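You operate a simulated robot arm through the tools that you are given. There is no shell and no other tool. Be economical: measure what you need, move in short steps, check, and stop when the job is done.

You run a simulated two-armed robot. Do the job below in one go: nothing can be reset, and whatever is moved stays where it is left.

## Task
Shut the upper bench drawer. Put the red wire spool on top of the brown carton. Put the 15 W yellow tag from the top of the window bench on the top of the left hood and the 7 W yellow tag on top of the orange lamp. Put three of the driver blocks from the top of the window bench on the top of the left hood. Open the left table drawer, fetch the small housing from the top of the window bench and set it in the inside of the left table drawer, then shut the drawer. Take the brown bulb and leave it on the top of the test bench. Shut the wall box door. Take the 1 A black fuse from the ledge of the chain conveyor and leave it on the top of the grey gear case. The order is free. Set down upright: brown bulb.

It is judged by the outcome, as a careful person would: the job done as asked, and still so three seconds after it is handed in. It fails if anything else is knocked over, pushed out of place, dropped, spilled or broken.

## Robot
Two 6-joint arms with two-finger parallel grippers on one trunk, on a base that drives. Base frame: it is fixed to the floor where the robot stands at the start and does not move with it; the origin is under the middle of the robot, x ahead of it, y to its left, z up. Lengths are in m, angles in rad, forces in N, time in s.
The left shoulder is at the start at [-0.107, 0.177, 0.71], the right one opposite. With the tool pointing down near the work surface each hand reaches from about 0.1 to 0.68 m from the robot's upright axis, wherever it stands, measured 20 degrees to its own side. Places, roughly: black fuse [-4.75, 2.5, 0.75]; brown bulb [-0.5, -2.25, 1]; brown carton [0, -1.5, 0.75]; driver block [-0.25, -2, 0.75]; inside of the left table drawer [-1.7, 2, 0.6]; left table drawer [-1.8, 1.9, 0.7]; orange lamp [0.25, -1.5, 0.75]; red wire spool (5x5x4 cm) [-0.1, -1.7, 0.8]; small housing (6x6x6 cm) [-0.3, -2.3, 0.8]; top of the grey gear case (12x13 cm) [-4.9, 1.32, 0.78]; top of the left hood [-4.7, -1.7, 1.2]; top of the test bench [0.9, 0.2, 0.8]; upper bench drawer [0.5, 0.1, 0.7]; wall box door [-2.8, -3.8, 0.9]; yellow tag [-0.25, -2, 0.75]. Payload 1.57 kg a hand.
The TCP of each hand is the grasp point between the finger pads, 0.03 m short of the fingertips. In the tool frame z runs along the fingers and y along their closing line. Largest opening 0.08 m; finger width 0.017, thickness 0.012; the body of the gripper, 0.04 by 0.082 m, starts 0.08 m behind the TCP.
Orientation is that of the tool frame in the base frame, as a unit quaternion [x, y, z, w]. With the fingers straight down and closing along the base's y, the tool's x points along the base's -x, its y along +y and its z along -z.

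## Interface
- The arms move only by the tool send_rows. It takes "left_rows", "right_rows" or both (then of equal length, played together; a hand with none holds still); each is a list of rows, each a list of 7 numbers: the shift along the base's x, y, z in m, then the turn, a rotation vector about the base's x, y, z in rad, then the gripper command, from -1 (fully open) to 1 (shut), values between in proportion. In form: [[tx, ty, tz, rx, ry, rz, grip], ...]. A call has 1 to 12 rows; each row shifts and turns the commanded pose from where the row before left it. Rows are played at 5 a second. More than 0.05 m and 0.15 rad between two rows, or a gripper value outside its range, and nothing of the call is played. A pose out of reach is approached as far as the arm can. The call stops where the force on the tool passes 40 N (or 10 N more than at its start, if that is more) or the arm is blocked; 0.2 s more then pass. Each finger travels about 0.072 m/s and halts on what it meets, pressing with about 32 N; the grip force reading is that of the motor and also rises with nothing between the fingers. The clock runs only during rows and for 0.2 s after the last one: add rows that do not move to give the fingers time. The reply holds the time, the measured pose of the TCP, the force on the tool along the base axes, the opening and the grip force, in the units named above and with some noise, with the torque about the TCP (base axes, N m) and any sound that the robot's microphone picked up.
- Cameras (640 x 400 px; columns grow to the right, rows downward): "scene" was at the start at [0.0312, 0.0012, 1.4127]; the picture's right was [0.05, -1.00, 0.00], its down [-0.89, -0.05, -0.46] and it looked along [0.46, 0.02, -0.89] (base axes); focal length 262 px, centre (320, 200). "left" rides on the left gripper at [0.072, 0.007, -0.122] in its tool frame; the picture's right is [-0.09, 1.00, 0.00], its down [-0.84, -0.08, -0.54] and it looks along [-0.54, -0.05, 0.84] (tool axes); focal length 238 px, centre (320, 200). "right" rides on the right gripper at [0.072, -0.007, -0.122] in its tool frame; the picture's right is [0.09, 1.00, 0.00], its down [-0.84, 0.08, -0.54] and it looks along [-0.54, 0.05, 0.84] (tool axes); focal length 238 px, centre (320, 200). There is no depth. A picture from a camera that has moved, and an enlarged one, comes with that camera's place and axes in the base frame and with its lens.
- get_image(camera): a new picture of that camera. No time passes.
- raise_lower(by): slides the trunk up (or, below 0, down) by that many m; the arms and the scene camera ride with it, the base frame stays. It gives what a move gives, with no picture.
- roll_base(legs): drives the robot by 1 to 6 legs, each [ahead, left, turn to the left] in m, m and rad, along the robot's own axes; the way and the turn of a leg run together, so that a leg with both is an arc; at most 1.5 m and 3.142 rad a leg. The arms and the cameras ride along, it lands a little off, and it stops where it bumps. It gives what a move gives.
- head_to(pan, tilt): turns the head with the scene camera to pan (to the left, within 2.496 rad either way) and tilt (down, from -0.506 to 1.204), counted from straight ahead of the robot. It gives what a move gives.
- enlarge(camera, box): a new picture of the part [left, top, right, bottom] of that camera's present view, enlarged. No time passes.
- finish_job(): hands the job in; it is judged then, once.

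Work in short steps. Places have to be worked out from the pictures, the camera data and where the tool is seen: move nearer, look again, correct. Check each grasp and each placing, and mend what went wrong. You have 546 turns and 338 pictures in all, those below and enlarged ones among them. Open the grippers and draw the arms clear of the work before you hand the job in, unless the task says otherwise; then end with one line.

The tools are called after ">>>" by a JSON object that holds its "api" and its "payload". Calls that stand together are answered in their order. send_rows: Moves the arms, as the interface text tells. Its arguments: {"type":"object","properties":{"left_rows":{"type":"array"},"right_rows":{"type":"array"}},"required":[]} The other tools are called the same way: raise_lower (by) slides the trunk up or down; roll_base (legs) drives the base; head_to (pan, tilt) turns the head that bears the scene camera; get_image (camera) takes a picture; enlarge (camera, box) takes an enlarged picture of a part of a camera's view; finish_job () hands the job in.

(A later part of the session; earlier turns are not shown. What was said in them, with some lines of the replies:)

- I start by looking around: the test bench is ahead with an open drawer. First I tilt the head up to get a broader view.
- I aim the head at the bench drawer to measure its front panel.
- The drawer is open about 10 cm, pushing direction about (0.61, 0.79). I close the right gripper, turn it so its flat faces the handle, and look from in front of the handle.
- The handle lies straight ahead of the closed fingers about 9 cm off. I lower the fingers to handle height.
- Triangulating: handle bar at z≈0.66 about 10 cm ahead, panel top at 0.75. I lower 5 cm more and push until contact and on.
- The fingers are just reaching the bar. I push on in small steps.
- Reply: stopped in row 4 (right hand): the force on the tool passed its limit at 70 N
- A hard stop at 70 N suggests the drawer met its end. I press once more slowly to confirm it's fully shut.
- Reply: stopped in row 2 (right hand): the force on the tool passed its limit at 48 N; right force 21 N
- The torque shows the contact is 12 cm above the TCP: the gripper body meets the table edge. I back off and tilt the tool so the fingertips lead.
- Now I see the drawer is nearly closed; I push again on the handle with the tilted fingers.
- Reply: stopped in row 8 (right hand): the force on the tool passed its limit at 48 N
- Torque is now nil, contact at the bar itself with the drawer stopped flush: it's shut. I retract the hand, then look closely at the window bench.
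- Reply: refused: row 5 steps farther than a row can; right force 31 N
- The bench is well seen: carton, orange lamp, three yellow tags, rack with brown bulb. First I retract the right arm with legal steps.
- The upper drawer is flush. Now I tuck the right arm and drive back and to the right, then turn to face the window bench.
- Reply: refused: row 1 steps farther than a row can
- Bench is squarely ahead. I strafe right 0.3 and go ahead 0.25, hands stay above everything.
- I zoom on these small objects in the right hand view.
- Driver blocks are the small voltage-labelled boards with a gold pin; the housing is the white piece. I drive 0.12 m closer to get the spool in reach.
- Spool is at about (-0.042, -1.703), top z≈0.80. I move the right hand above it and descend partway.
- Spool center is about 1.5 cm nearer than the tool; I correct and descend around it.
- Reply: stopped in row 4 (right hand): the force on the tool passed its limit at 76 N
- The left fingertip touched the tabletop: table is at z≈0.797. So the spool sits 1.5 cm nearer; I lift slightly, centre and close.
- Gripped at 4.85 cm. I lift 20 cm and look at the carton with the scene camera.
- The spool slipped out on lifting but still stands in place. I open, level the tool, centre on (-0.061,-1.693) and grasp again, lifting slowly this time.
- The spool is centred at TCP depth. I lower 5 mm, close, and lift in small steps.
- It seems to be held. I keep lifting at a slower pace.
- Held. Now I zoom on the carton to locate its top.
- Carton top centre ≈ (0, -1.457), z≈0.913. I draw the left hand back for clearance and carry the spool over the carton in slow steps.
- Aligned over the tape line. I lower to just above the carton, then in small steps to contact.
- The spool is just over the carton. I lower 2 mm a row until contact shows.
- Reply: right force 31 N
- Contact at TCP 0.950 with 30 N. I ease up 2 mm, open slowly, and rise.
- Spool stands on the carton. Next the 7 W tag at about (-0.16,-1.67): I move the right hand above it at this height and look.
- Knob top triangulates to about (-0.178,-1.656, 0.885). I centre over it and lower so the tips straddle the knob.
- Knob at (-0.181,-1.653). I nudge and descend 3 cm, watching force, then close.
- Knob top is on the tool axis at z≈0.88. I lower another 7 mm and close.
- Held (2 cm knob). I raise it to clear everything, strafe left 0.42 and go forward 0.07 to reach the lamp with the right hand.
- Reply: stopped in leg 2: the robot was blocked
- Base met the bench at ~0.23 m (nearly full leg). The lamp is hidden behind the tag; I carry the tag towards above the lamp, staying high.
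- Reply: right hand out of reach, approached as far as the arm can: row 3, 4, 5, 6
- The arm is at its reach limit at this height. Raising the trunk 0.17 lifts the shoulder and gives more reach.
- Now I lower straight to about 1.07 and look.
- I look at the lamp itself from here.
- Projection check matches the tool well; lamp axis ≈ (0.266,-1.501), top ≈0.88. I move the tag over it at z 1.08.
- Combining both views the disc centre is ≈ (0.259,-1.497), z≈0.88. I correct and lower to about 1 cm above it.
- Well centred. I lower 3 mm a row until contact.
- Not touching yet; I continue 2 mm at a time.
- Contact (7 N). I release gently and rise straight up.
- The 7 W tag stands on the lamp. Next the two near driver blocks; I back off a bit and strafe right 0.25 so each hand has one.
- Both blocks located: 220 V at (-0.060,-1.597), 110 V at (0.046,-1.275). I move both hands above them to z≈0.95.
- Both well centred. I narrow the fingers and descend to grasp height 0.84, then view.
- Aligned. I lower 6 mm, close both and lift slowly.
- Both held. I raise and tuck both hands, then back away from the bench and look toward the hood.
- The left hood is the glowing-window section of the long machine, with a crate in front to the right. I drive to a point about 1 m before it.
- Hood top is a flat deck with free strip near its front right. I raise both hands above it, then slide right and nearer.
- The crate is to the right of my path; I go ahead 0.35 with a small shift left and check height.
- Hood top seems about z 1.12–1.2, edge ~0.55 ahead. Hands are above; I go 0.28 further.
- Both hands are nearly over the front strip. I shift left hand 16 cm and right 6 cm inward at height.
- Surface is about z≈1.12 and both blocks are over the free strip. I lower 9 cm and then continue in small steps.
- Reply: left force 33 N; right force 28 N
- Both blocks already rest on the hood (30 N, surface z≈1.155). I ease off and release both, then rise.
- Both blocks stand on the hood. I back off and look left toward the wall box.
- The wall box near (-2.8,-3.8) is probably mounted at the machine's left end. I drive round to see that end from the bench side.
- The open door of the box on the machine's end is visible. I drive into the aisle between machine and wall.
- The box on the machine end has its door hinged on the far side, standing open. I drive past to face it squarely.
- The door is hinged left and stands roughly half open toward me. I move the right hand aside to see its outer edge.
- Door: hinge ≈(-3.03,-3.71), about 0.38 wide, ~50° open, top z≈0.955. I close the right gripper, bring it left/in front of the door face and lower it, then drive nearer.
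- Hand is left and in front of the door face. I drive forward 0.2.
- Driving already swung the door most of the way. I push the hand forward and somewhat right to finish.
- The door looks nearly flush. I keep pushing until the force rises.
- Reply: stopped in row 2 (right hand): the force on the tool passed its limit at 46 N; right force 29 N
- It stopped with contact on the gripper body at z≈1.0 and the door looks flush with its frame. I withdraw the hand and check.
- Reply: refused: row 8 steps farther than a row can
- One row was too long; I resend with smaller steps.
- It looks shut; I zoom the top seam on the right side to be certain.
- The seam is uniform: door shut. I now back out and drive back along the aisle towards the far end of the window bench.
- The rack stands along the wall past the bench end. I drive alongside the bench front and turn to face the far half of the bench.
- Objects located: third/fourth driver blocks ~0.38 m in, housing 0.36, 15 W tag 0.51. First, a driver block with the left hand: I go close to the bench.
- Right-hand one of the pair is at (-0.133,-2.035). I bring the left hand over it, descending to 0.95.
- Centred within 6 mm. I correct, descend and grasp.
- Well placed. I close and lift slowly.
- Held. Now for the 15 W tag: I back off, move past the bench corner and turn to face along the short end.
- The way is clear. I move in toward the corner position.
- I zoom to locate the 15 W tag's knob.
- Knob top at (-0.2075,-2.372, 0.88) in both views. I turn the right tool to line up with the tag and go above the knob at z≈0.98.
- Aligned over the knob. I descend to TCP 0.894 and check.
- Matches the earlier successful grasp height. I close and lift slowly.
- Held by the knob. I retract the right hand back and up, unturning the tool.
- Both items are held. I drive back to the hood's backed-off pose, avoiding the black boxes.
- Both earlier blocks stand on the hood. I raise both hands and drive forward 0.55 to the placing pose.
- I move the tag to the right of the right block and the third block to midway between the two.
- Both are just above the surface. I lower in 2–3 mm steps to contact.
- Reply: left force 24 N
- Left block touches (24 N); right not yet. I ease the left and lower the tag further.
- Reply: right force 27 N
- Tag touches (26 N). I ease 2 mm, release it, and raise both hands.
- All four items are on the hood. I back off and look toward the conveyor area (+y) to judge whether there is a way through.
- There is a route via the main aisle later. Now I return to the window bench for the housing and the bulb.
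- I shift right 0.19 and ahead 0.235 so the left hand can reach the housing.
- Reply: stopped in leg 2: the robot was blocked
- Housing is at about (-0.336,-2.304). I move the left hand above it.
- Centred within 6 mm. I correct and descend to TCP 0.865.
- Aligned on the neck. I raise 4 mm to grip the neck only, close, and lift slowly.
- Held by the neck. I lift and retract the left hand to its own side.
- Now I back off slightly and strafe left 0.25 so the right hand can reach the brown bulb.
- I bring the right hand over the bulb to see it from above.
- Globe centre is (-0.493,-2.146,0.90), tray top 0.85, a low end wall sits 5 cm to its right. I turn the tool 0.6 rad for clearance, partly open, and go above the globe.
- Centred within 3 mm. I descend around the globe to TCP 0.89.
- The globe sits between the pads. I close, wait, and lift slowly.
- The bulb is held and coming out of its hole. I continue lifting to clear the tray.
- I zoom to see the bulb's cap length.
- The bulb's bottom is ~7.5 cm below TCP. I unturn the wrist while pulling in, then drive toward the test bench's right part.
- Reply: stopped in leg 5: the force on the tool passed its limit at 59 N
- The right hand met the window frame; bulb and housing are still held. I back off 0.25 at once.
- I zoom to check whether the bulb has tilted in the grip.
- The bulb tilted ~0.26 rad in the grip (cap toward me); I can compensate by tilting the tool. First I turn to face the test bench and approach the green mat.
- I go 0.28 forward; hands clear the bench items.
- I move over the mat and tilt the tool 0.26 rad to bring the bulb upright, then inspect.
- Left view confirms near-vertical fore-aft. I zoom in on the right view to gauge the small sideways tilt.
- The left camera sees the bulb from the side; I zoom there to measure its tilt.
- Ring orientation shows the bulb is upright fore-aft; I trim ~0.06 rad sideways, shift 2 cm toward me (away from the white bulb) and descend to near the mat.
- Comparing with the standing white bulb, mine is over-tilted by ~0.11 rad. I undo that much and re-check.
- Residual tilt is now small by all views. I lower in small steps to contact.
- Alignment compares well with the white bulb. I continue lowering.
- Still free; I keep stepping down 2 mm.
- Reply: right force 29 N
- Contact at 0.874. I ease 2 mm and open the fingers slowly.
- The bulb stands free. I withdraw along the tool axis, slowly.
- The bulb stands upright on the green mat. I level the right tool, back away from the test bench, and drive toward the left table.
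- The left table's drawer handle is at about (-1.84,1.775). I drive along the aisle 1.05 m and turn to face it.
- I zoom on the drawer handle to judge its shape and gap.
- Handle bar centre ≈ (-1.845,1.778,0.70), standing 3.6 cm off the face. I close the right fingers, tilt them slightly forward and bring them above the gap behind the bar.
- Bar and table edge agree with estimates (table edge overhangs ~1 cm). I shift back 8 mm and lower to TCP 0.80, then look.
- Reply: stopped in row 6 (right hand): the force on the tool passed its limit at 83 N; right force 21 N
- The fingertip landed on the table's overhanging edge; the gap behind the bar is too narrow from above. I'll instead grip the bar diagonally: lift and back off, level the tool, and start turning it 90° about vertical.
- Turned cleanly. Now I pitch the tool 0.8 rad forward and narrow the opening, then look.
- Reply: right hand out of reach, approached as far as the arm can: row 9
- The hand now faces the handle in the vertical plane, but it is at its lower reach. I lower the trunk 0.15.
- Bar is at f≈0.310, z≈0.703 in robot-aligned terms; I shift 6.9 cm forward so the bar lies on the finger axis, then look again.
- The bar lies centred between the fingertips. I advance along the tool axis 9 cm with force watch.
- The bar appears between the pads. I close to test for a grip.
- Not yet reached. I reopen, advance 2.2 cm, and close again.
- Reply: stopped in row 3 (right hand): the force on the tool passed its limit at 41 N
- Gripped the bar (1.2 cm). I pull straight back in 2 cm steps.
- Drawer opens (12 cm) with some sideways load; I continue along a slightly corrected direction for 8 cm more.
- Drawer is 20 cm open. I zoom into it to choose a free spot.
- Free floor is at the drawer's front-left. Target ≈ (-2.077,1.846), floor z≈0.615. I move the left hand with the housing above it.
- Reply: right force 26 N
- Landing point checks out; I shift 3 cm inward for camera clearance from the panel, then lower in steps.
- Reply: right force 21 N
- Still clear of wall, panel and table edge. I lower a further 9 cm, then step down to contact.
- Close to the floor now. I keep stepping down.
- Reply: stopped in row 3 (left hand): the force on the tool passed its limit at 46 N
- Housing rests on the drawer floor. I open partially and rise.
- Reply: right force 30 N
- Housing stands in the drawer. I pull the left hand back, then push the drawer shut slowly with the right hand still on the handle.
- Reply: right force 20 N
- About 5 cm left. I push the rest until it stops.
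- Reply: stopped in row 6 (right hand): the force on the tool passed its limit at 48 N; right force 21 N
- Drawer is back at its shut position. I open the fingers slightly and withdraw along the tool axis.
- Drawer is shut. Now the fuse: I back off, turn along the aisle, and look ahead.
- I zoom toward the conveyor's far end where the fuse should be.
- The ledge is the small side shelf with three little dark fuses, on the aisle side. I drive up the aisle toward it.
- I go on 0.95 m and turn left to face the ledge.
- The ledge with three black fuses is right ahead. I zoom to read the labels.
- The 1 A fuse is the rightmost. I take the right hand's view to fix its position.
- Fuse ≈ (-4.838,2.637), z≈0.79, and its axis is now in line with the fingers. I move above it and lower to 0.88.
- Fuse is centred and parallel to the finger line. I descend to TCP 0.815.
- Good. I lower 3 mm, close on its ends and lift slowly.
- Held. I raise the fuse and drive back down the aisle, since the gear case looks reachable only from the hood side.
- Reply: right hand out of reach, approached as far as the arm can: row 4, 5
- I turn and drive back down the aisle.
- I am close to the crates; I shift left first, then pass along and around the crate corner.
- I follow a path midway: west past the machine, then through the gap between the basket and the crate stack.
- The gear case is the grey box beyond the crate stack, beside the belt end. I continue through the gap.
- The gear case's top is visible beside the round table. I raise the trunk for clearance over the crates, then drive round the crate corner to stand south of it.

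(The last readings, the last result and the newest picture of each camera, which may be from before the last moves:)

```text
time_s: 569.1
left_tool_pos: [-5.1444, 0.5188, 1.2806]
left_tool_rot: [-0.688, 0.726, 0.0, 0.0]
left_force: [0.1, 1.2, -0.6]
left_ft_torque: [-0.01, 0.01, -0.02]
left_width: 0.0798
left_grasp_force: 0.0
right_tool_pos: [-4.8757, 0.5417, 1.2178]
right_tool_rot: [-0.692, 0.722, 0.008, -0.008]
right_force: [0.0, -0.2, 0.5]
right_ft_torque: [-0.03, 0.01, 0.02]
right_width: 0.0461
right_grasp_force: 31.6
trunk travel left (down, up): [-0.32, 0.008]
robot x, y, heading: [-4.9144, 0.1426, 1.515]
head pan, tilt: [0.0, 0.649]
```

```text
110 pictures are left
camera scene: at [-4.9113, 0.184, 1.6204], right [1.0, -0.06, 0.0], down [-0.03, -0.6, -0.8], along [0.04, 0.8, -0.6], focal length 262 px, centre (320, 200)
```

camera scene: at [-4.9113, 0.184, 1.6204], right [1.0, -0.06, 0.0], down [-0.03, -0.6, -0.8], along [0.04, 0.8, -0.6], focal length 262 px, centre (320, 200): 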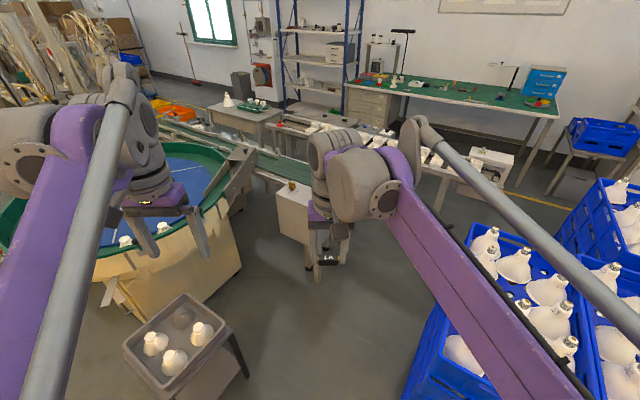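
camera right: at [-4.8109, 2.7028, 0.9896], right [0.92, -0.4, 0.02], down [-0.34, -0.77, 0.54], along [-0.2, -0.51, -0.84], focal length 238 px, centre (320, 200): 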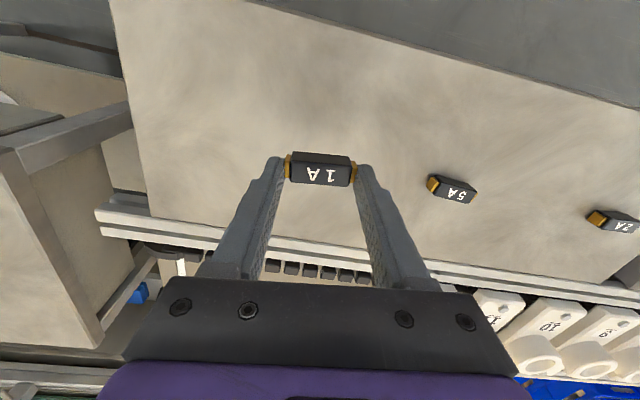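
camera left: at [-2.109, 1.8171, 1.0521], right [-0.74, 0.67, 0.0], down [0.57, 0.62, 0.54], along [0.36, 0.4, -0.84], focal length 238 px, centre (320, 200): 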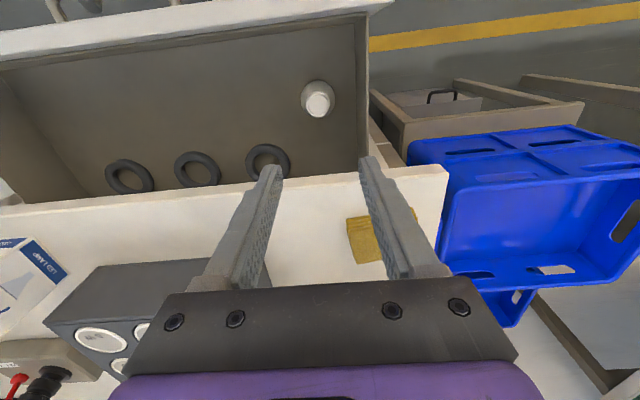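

The stool and crates leave about a metre of lane. I move forward 0.3 m and re-check.

>>> {"api": "roll_base", "payload": {"legs": [[0.3, 0.02, 0]]}}

>>> {"api": "get_image", "payload": {"camera": "scene"}}

>>> {"api": "get_image", "payload": {"camera": "right"}}

```text
time_s: 571.1
left_tool_pos: [-5.1482, 0.8145, 1.28]
left_tool_rot: [-0.688, 0.726, 0.0, -0.001]
left_force: [-0.3, -0.2, 0.6]
left_ft_torque: [0.02, -0.01, 0.0]
left_width: 0.0801
left_grasp_force: 0.1
right_tool_pos: [-4.8776, 0.8365, 1.2172]
right_tool_rot: [-0.692, 0.722, 0.008, -0.008]
right_force: [-0.2, 0.2, -0.5]
right_ft_torque: [0.01, 0.01, -0.03]
right_width: 0.0459
right_grasp_force: 32.3
trunk travel left (down, up): [-0.32, 0.008]
robot x, y, heading: [-4.9175, 0.4392, 1.515]
head pan, tilt: [0.0, 0.649]
```

```text
109 pictures are left
camera scene: at [-4.9145, 0.4803, 1.6202], right [1.0, -0.06, 0.0], down [-0.03, -0.6, -0.8], along [0.04, 0.8, -0.6], focal length 262 px, centre (320, 200)
```

scene: 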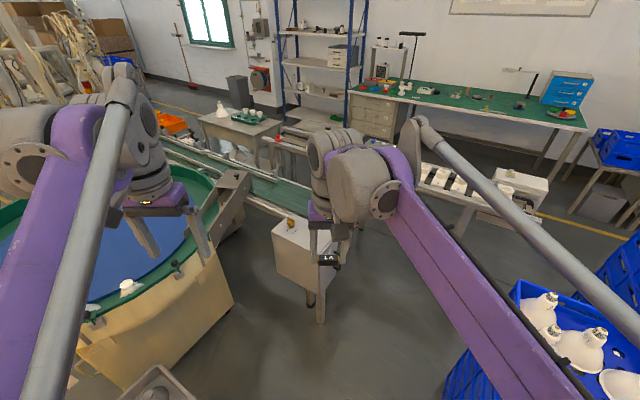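

```text
108 pictures are left
camera right: at [-4.8707, 0.765, 1.3379], right [-1.0, -0.05, 0.02], down [-0.03, 0.84, 0.54], along [-0.05, 0.54, -0.84], focal length 238 px, centre (320, 200)
```

right: 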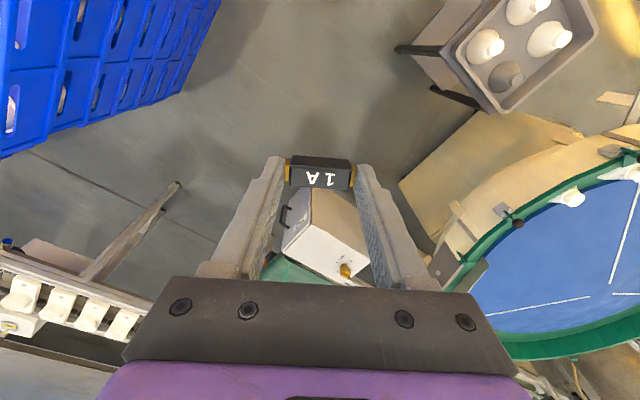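

I zoom on the gear case's top.

>>> {"api": "enlarge", "payload": {"camera": "scene", "box": [240, 180, 360, 280]}}

>>> {"api": "enlarge", "payload": {"camera": "right", "box": [240, 170, 400, 300]}}

```text
4.00 times, centred on (300, 230) of scene
camera zoom: at [-4.9145, 0.4803, 1.6202], right [1.0, -0.06, 0.0], down [-0.03, -0.6, -0.8], along [0.04, 0.8, -0.6], focal length 1049 px, centre (400, 80)
```

zoom: 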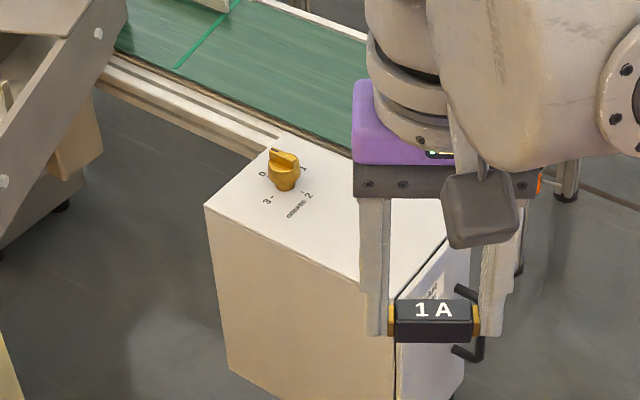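

```text
3.08 times, centred on (320, 235) of right
camera zoom: at [-4.8707, 0.765, 1.3379], right [-1.0, -0.05, 0.02], down [-0.03, 0.84, 0.54], along [-0.05, 0.54, -0.84], focal length 733 px, centre (320, 92)
```

zoom: 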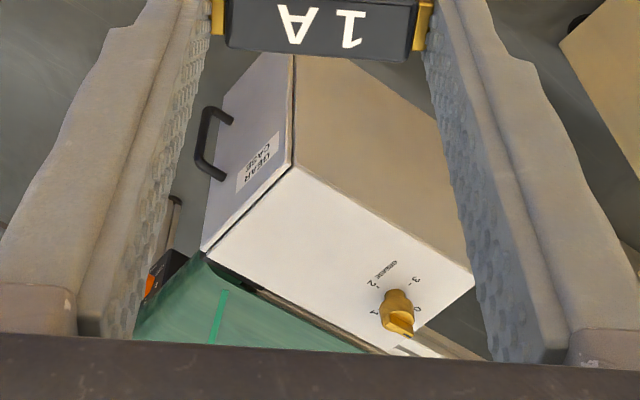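

It's labelled GEAR CASE; free area centre ≈ (-4.90,1.315). I move 0.2 m further forward.

>>> {"api": "roll_base", "payload": {"legs": [[0.2, 0, 0]]}}

>>> {"api": "get_image", "payload": {"camera": "scene"}}

>>> {"api": "get_image", "payload": {"camera": "right"}}

```text
time_s: 572.7
left_tool_pos: [-5.1403, 1.0063, 1.2803]
left_tool_rot: [-0.689, 0.724, 0.0, -0.002]
left_force: [-0.5, 0.3, -0.2]
left_ft_torque: [-0.01, -0.02, 0.02]
left_width: 0.08
left_grasp_force: 0.0
right_tool_pos: [-4.8693, 1.0322, 1.2171]
right_tool_rot: [-0.695, 0.719, 0.008, -0.008]
right_force: [0.0, 0.4, 0.2]
right_ft_torque: [0.03, 0.01, 0.0]
right_width: 0.0458
right_grasp_force: 32.3
trunk travel left (down, up): [-0.32, 0.008]
robot x, y, heading: [-4.9076, 0.6297, 1.522]
head pan, tilt: [0.0, 0.649]
```

```text
105 pictures are left
camera scene: at [-4.9046, 0.6745, 1.6202], right [1.0, -0.05, 0.0], down [-0.03, -0.6, -0.8], along [0.04, 0.8, -0.6], focal length 262 px, centre (320, 200)
```

scene: 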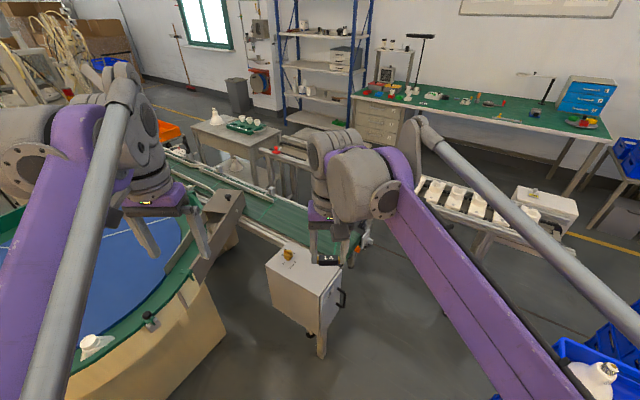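

```text
104 pictures are left
camera right: at [-4.8626, 0.9593, 1.3379], right [-1.0, -0.06, 0.02], down [-0.04, 0.84, 0.54], along [-0.05, 0.54, -0.84], focal length 238 px, centre (320, 200)
```

right: 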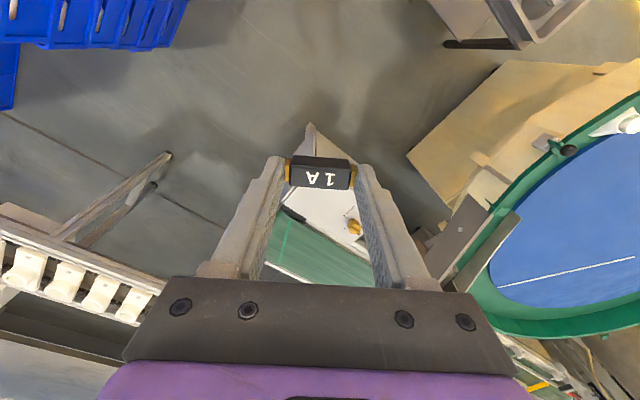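

I zoom again to refine the top's corners.

>>> {"api": "enlarge", "payload": {"camera": "scene", "box": [240, 220, 368, 320]}}

```text
4.00 times, centred on (304, 270) of scene
camera zoom: at [-4.9046, 0.6745, 1.6202], right [1.0, -0.05, 0.0], down [-0.03, -0.6, -0.8], along [0.04, 0.8, -0.6], focal length 1049 px, centre (384, -80)
```

zoom: 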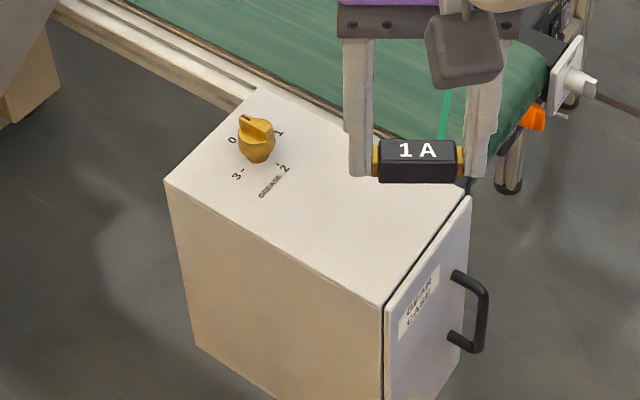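

Target (-4.893,1.322) confirmed. I bring the fuse over it, descending to about 1.0.

>>> {"api": "send_rows", "payload": {"right_rows": [[-0.003, 0.0363, -0.025, 0, 0, 0, 1], [-0.003, 0.0363, -0.025, 0, 0, 0, 1], [-0.003, 0.0363, -0.025, 0, 0, 0, 1], [-0.003, 0.0363, -0.025, 0, 0, 0, 1], [-0.003, 0.0363, -0.025, 0, 0, 0, 1], [-0.003, 0.0363, -0.03, 0, 0, 0, 1], [-0.003, 0.0363, -0.03, 0, 0, 0, 1], [-0.003, 0.0363, -0.03, 0, 0, 0, 1], [0, 0, -0.03, 0, 0, 0, 1], [0, 0, 0, 0, 0, 0, 1]]}}

>>> {"api": "get_image", "payload": {"camera": "right"}}

>>> {"api": "enlarge", "payload": {"camera": "scene", "box": [240, 200, 368, 300]}}

```text
time_s: 574.9
left_tool_pos: [-5.1402, 1.0077, 1.2801]
left_tool_rot: [-0.69, 0.724, 0.0, -0.002]
left_force: [0.4, 1.1, 0.2]
left_ft_torque: [-0.02, 0.0, -0.01]
left_width: 0.0799
left_grasp_force: 0.0
right_tool_pos: [-4.8912, 1.3131, 0.9692]
right_tool_rot: [-0.694, 0.72, 0.008, -0.008]
right_force: [0.2, 0.3, -0.1]
right_ft_torque: [0.02, -0.04, 0.01]
right_width: 0.0462
right_grasp_force: 32.4
right hand out of reach, approached as far as the arm can: row 8
trunk travel left (down, up): [-0.32, 0.008]
robot x, y, heading: [-4.9088, 0.6327, 1.521]
head pan, tilt: [0.0, 0.649]
```

```text
102 pictures are left
camera right: at [-4.885, 1.2408, 1.0907], right [-1.0, -0.06, 0.02], down [-0.04, 0.84, 0.54], along [-0.05, 0.54, -0.84], focal length 238 px, centre (320, 200)
```

right: 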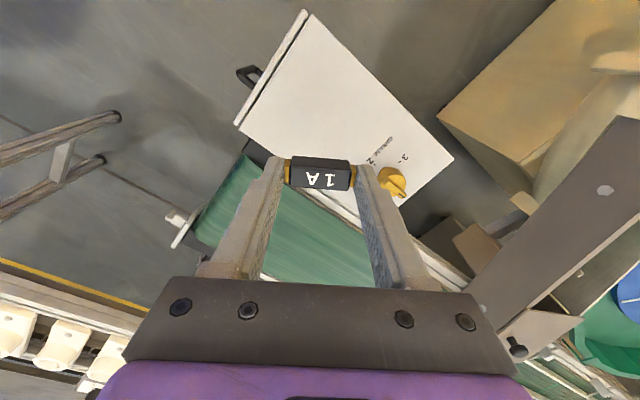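

```text
4.00 times, centred on (304, 250) of scene
camera zoom: at [-4.9047, 0.676, 1.6204], right [1.0, -0.05, 0.0], down [-0.03, -0.6, -0.8], along [0.04, 0.8, -0.6], focal length 1049 px, centre (384, 0)
```

zoom: 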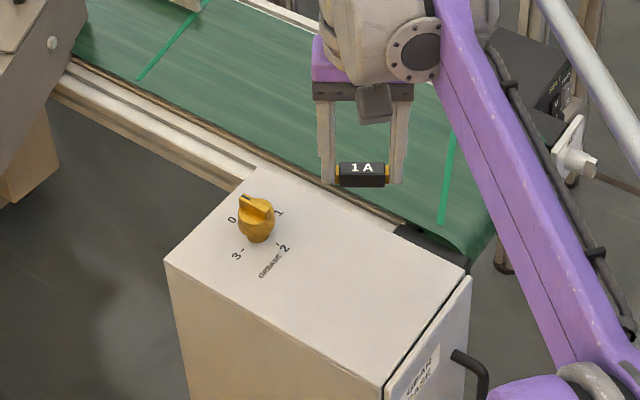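

Both views agree; the fuse is above the free area. I lower to just above the surface.

>>> {"api": "send_rows", "payload": {"right_rows": [[0, 0.003, -0.03, 0, 0, 0, 1], [0, 0, -0.03, 0, 0, 0, 1], [0, 0, -0.03, 0, 0, 0, 1], [0, 0, -0.03, 0, 0, 0, 1], [0, 0, -0.01, 0, 0, 0, 1], [0, 0, 0, 0, 0, 0, 1]]}}

>>> {"api": "enlarge", "payload": {"camera": "scene", "box": [240, 200, 368, 300]}}

```text
time_s: 576.3
left_tool_pos: [-5.1393, 1.0083, 1.2789]
left_tool_rot: [-0.69, 0.724, 0.0, -0.001]
left_force: [0.6, -0.4, 0.9]
left_ft_torque: [0.0, -0.02, 0.0]
left_width: 0.0799
left_grasp_force: 0.0
right_tool_pos: [-4.8909, 1.3168, 0.8392]
right_tool_rot: [-0.694, 0.72, 0.008, -0.007]
right_force: [0.3, 0.2, -0.2]
right_ft_torque: [0.01, 0.01, 0.01]
right_width: 0.0462
right_grasp_force: 32.0
trunk travel left (down, up): [-0.32, 0.008]
robot x, y, heading: [-4.9094, 0.6339, 1.523]
head pan, tilt: [0.0, 0.649]
```

```text
4.00 times, centred on (304, 250) of scene
camera zoom: at [-4.9046, 0.6755, 1.6204], right [1.0, -0.05, 0.0], down [-0.03, -0.6, -0.8], along [0.04, 0.8, -0.6], focal length 1049 px, centre (384, 0)
```

zoom: 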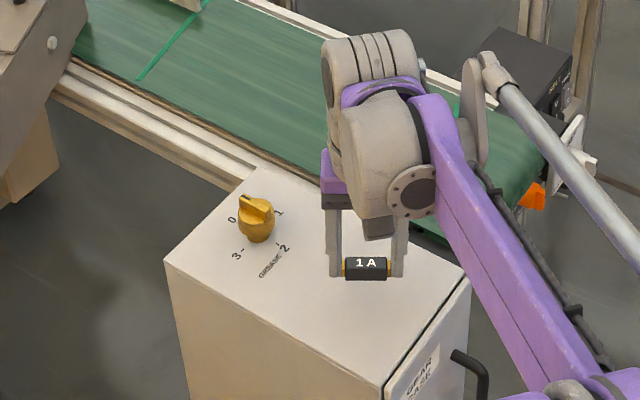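

Over the free area. I step down 3 mm at a time to contact.

>>> {"api": "send_rows", "payload": {"right_rows": [[0, 0, -0.006, 0, 0, 0, 1], [0, 0, -0.005, 0, 0, 0, 1], [0, 0, -0.003, 0, 0, 0, 1], [0, 0, -0.003, 0, 0, 0, 1], [0, 0, -0.003, 0, 0, 0, 1], [0, 0, 0, 0, 0, 0, 1]]}}

```text
time_s: 577.7
left_tool_pos: [-5.14, 1.0076, 1.2796]
left_tool_rot: [-0.69, 0.724, 0.0, -0.001]
left_force: [0.3, 1.3, 0.3]
left_ft_torque: [-0.01, 0.0, 0.01]
left_width: 0.0801
left_grasp_force: 0.2
right_tool_pos: [-4.8929, 1.3164, 0.8188]
right_tool_rot: [-0.695, 0.719, 0.008, -0.008]
right_force: [0.6, -0.1, -0.2]
right_ft_torque: [0.0, -0.03, -0.03]
right_width: 0.0463
right_grasp_force: 32.2
trunk travel left (down, up): [-0.32, 0.008]
robot x, y, heading: [-4.9056, 0.6307, 1.523]
head pan, tilt: [0.0, 0.649]
```

Not yet in contact; I keep stepping down.

>>> {"api": "send_rows", "payload": {"right_rows": [[0, 0, -0.002, 0, 0, 0, 1], [0, 0, -0.002, 0, 0, 0, 1], [0, 0, -0.002, 0, 0, 0, 1], [0, 0, -0.002, 0, 0, 0, 1], [0, 0, -0.002, 0, 0, 0, 1], [0, 0, 0, 0, 0, 0, 1]]}}

```text
time_s: 579.1
left_tool_pos: [-5.1403, 1.006, 1.2813]
left_tool_rot: [-0.689, 0.724, 0.001, 0.0]
left_force: [0.2, 0.3, -1.2]
left_ft_torque: [-0.01, -0.02, 0.03]
left_width: 0.0799
left_grasp_force: 0.0
right_tool_pos: [-4.891, 1.3164, 0.8117]
right_tool_rot: [-0.695, 0.719, 0.009, -0.007]
right_force: [0.0, 4.4, 22.6]
right_ft_torque: [0.09, -0.24, 0.02]
right_width: 0.0458
right_grasp_force: 31.3
trunk travel left (down, up): [-0.32, 0.008]
robot x, y, heading: [-4.9056, 0.6345, 1.524]
head pan, tilt: [0.0, 0.649]
```

Contact (22 N). I ease 2 mm, release, and rise.

>>> {"api": "send_rows", "payload": {"right_rows": [[0, 0, 0.002, 0, 0, 0, 1], [0, 0, 0, 0, 0, 0, -0.2], [0, 0, 0, 0, 0, 0, -0.5], [0, 0, 0, 0, 0, 0, -0.7], [0, 0, 0.02, 0, 0, 0, -0.7], [0, 0, 0.03, 0, 0, 0, -0.7], [0, 0, 0.04, 0, 0, 0, -0.7], [0, 0, 0.04, 0, 0, 0, -0.7]]}}

>>> {"api": "get_image", "payload": {"camera": "right"}}

>>> {"api": "enlarge", "payload": {"camera": "scene", "box": [240, 200, 368, 300]}}

```text
time_s: 580.9
left_tool_pos: [-5.1398, 1.0081, 1.281]
left_tool_rot: [-0.69, 0.724, 0.0, 0.0]
left_force: [-0.1, 0.5, 0.5]
left_ft_torque: [0.02, 0.0, -0.02]
left_width: 0.0801
left_grasp_force: 0.0
right_tool_pos: [-4.8932, 1.3167, 0.9404]
right_tool_rot: [-0.693, 0.721, 0.008, -0.007]
right_force: [0.2, -0.4, 0.7]
right_ft_torque: [-0.01, -0.02, 0.0]
right_width: 0.0678
right_grasp_force: 0.1
trunk travel left (down, up): [-0.32, 0.008]
robot x, y, heading: [-4.9095, 0.6317, 1.523]
head pan, tilt: [0.0, 0.649]
```

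```text
99 pictures are left
camera right: at [-4.8857, 1.2441, 1.0612], right [-1.0, -0.06, 0.02], down [-0.04, 0.84, 0.54], along [-0.05, 0.54, -0.84], focal length 238 px, centre (320, 200)
```

right: 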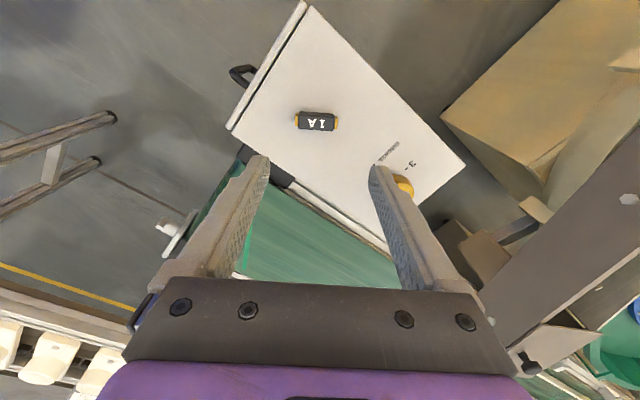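

```text
4.00 times, centred on (304, 250) of scene
camera zoom: at [-4.9047, 0.6751, 1.6204], right [1.0, -0.05, 0.0], down [-0.03, -0.6, -0.8], along [0.04, 0.8, -0.6], focal length 1049 px, centre (384, 0)
```

zoom: 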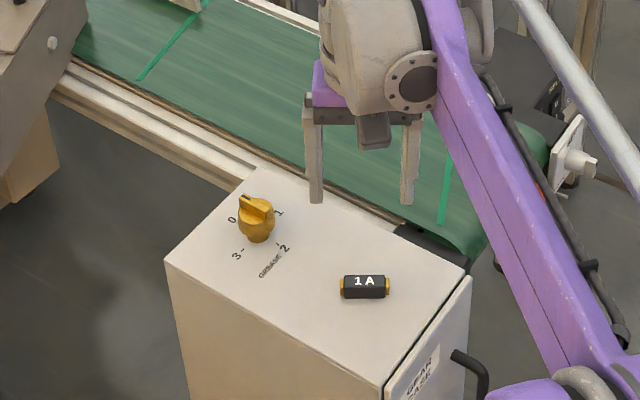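

The 1 A fuse lies on the gear case. I draw the right arm back and up, then back the base off slightly.

>>> {"api": "send_rows", "payload": {"right_rows": [[0, -0.03, 0.035, 0, 0, 0, -1], [0, -0.03, 0.035, 0, 0, 0, -1], [0, -0.03, 0.035, 0, 0, 0, -1], [0, -0.03, 0.035, 0, 0, 0, -1], [0, -0.03, 0.035, 0, 0, 0, -1], [0, -0.04, 0.0, 0, 0, 0, -1], [0, -0.04, 0.0, 0, 0, 0, -1]]}}

>>> {"api": "roll_base", "payload": {"legs": [[-0.45, 0, 0]]}}

>>> {"api": "get_image", "payload": {"camera": "scene"}}

```text
time_s: 582.5
left_tool_pos: [-5.1408, 1.0062, 1.2805]
left_tool_rot: [-0.69, 0.724, 0.001, -0.001]
left_force: [0.0, -1.0, 0.4]
left_ft_torque: [0.03, -0.04, 0.03]
left_width: 0.08
left_grasp_force: 0.0
right_tool_pos: [-4.8929, 1.083, 1.1137]
right_tool_rot: [-0.695, 0.719, 0.01, -0.007]
right_force: [0.1, -0.1, -0.4]
right_ft_torque: [-0.01, 0.0, 0.04]
right_width: 0.0802
right_grasp_force: 0.0
trunk travel left (down, up): [-0.32, 0.008]
robot x, y, heading: [-4.9101, 0.6347, 1.52]
head pan, tilt: [0.0, 0.649]
```

```text
time_s: 585.2
left_tool_pos: [-5.1621, 0.5502, 1.279]
left_tool_rot: [-0.69, 0.723, 0.0, -0.001]
left_force: [-0.6, 0.2, 0.0]
left_ft_torque: [0.01, -0.05, 0.0]
left_width: 0.0802
left_grasp_force: 0.0
right_tool_pos: [-4.9158, 0.6271, 1.1157]
right_tool_rot: [-0.695, 0.719, 0.009, -0.008]
right_force: [0.4, -0.2, 0.3]
right_ft_torque: [-0.01, 0.03, 0.02]
right_width: 0.0798
right_grasp_force: 0.0
trunk travel left (down, up): [-0.32, 0.008]
robot x, y, heading: [-4.931, 0.1756, 1.517]
head pan, tilt: [0.0, 0.649]
```

```text
97 pictures are left
camera scene: at [-4.9268, 0.2186, 1.6205], right [1.0, -0.05, 0.0], down [-0.03, -0.6, -0.8], along [0.04, 0.8, -0.6], focal length 262 px, centre (320, 200)
```

scene: 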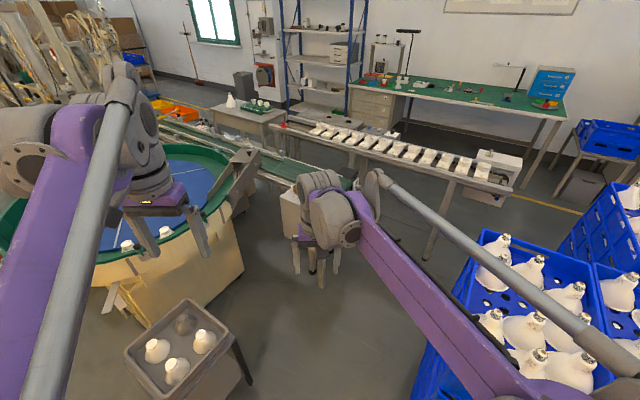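

All items are placed. One last distant look at the window bench to confirm the spool and tag still stand.

>>> {"api": "head_to", "payload": {"pan": -1.9, "tilt": 0.15}}

>>> {"api": "enlarge", "payload": {"camera": "scene", "box": [240, 140, 400, 240]}}

```text
time_s: 587.1
left_tool_pos: [-5.1635, 0.5499, 1.28]
left_tool_rot: [-0.691, 0.723, 0.0, -0.001]
left_force: [0.0, -0.6, 0.7]
left_ft_torque: [0.02, -0.05, 0.03]
left_width: 0.0805
left_grasp_force: 0.0
right_tool_pos: [-4.9154, 0.6272, 1.1161]
right_tool_rot: [-0.696, 0.718, 0.008, -0.007]
right_force: [-0.8, 0.7, 0.1]
right_ft_torque: [-0.02, -0.02, -0.01]
right_width: 0.0801
right_grasp_force: 0.1
trunk travel left (down, up): [-0.32, 0.008]
robot x, y, heading: [-4.9318, 0.1783, 1.524]
head pan, tilt: [-1.901, 0.15]
```

```text
4.00 times, centred on (320, 190) of scene
camera zoom: at [-4.8447, 0.0973, 1.6662], right [-0.37, -0.93, 0.0], down [-0.14, 0.06, -0.99], along [0.92, -0.36, -0.15], focal length 1049 px, centre (320, 240)
```

zoom: 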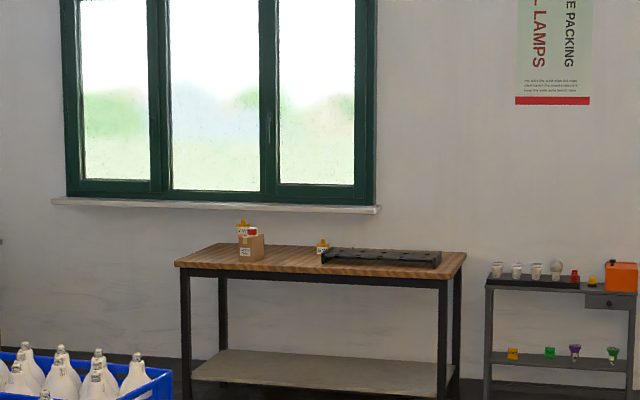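

The spool stands on the carton and the 7 W tag on the lamp. Grippers are open and clear; I hand the job in.

>>> {"api": "finish_job", "payload": {}}

```text
The job is handed in.
```

Every task on the list is done and the job is handed in. Along the way the right hand bumped the window frame once while carrying the bulb, and I saw no damage from it.
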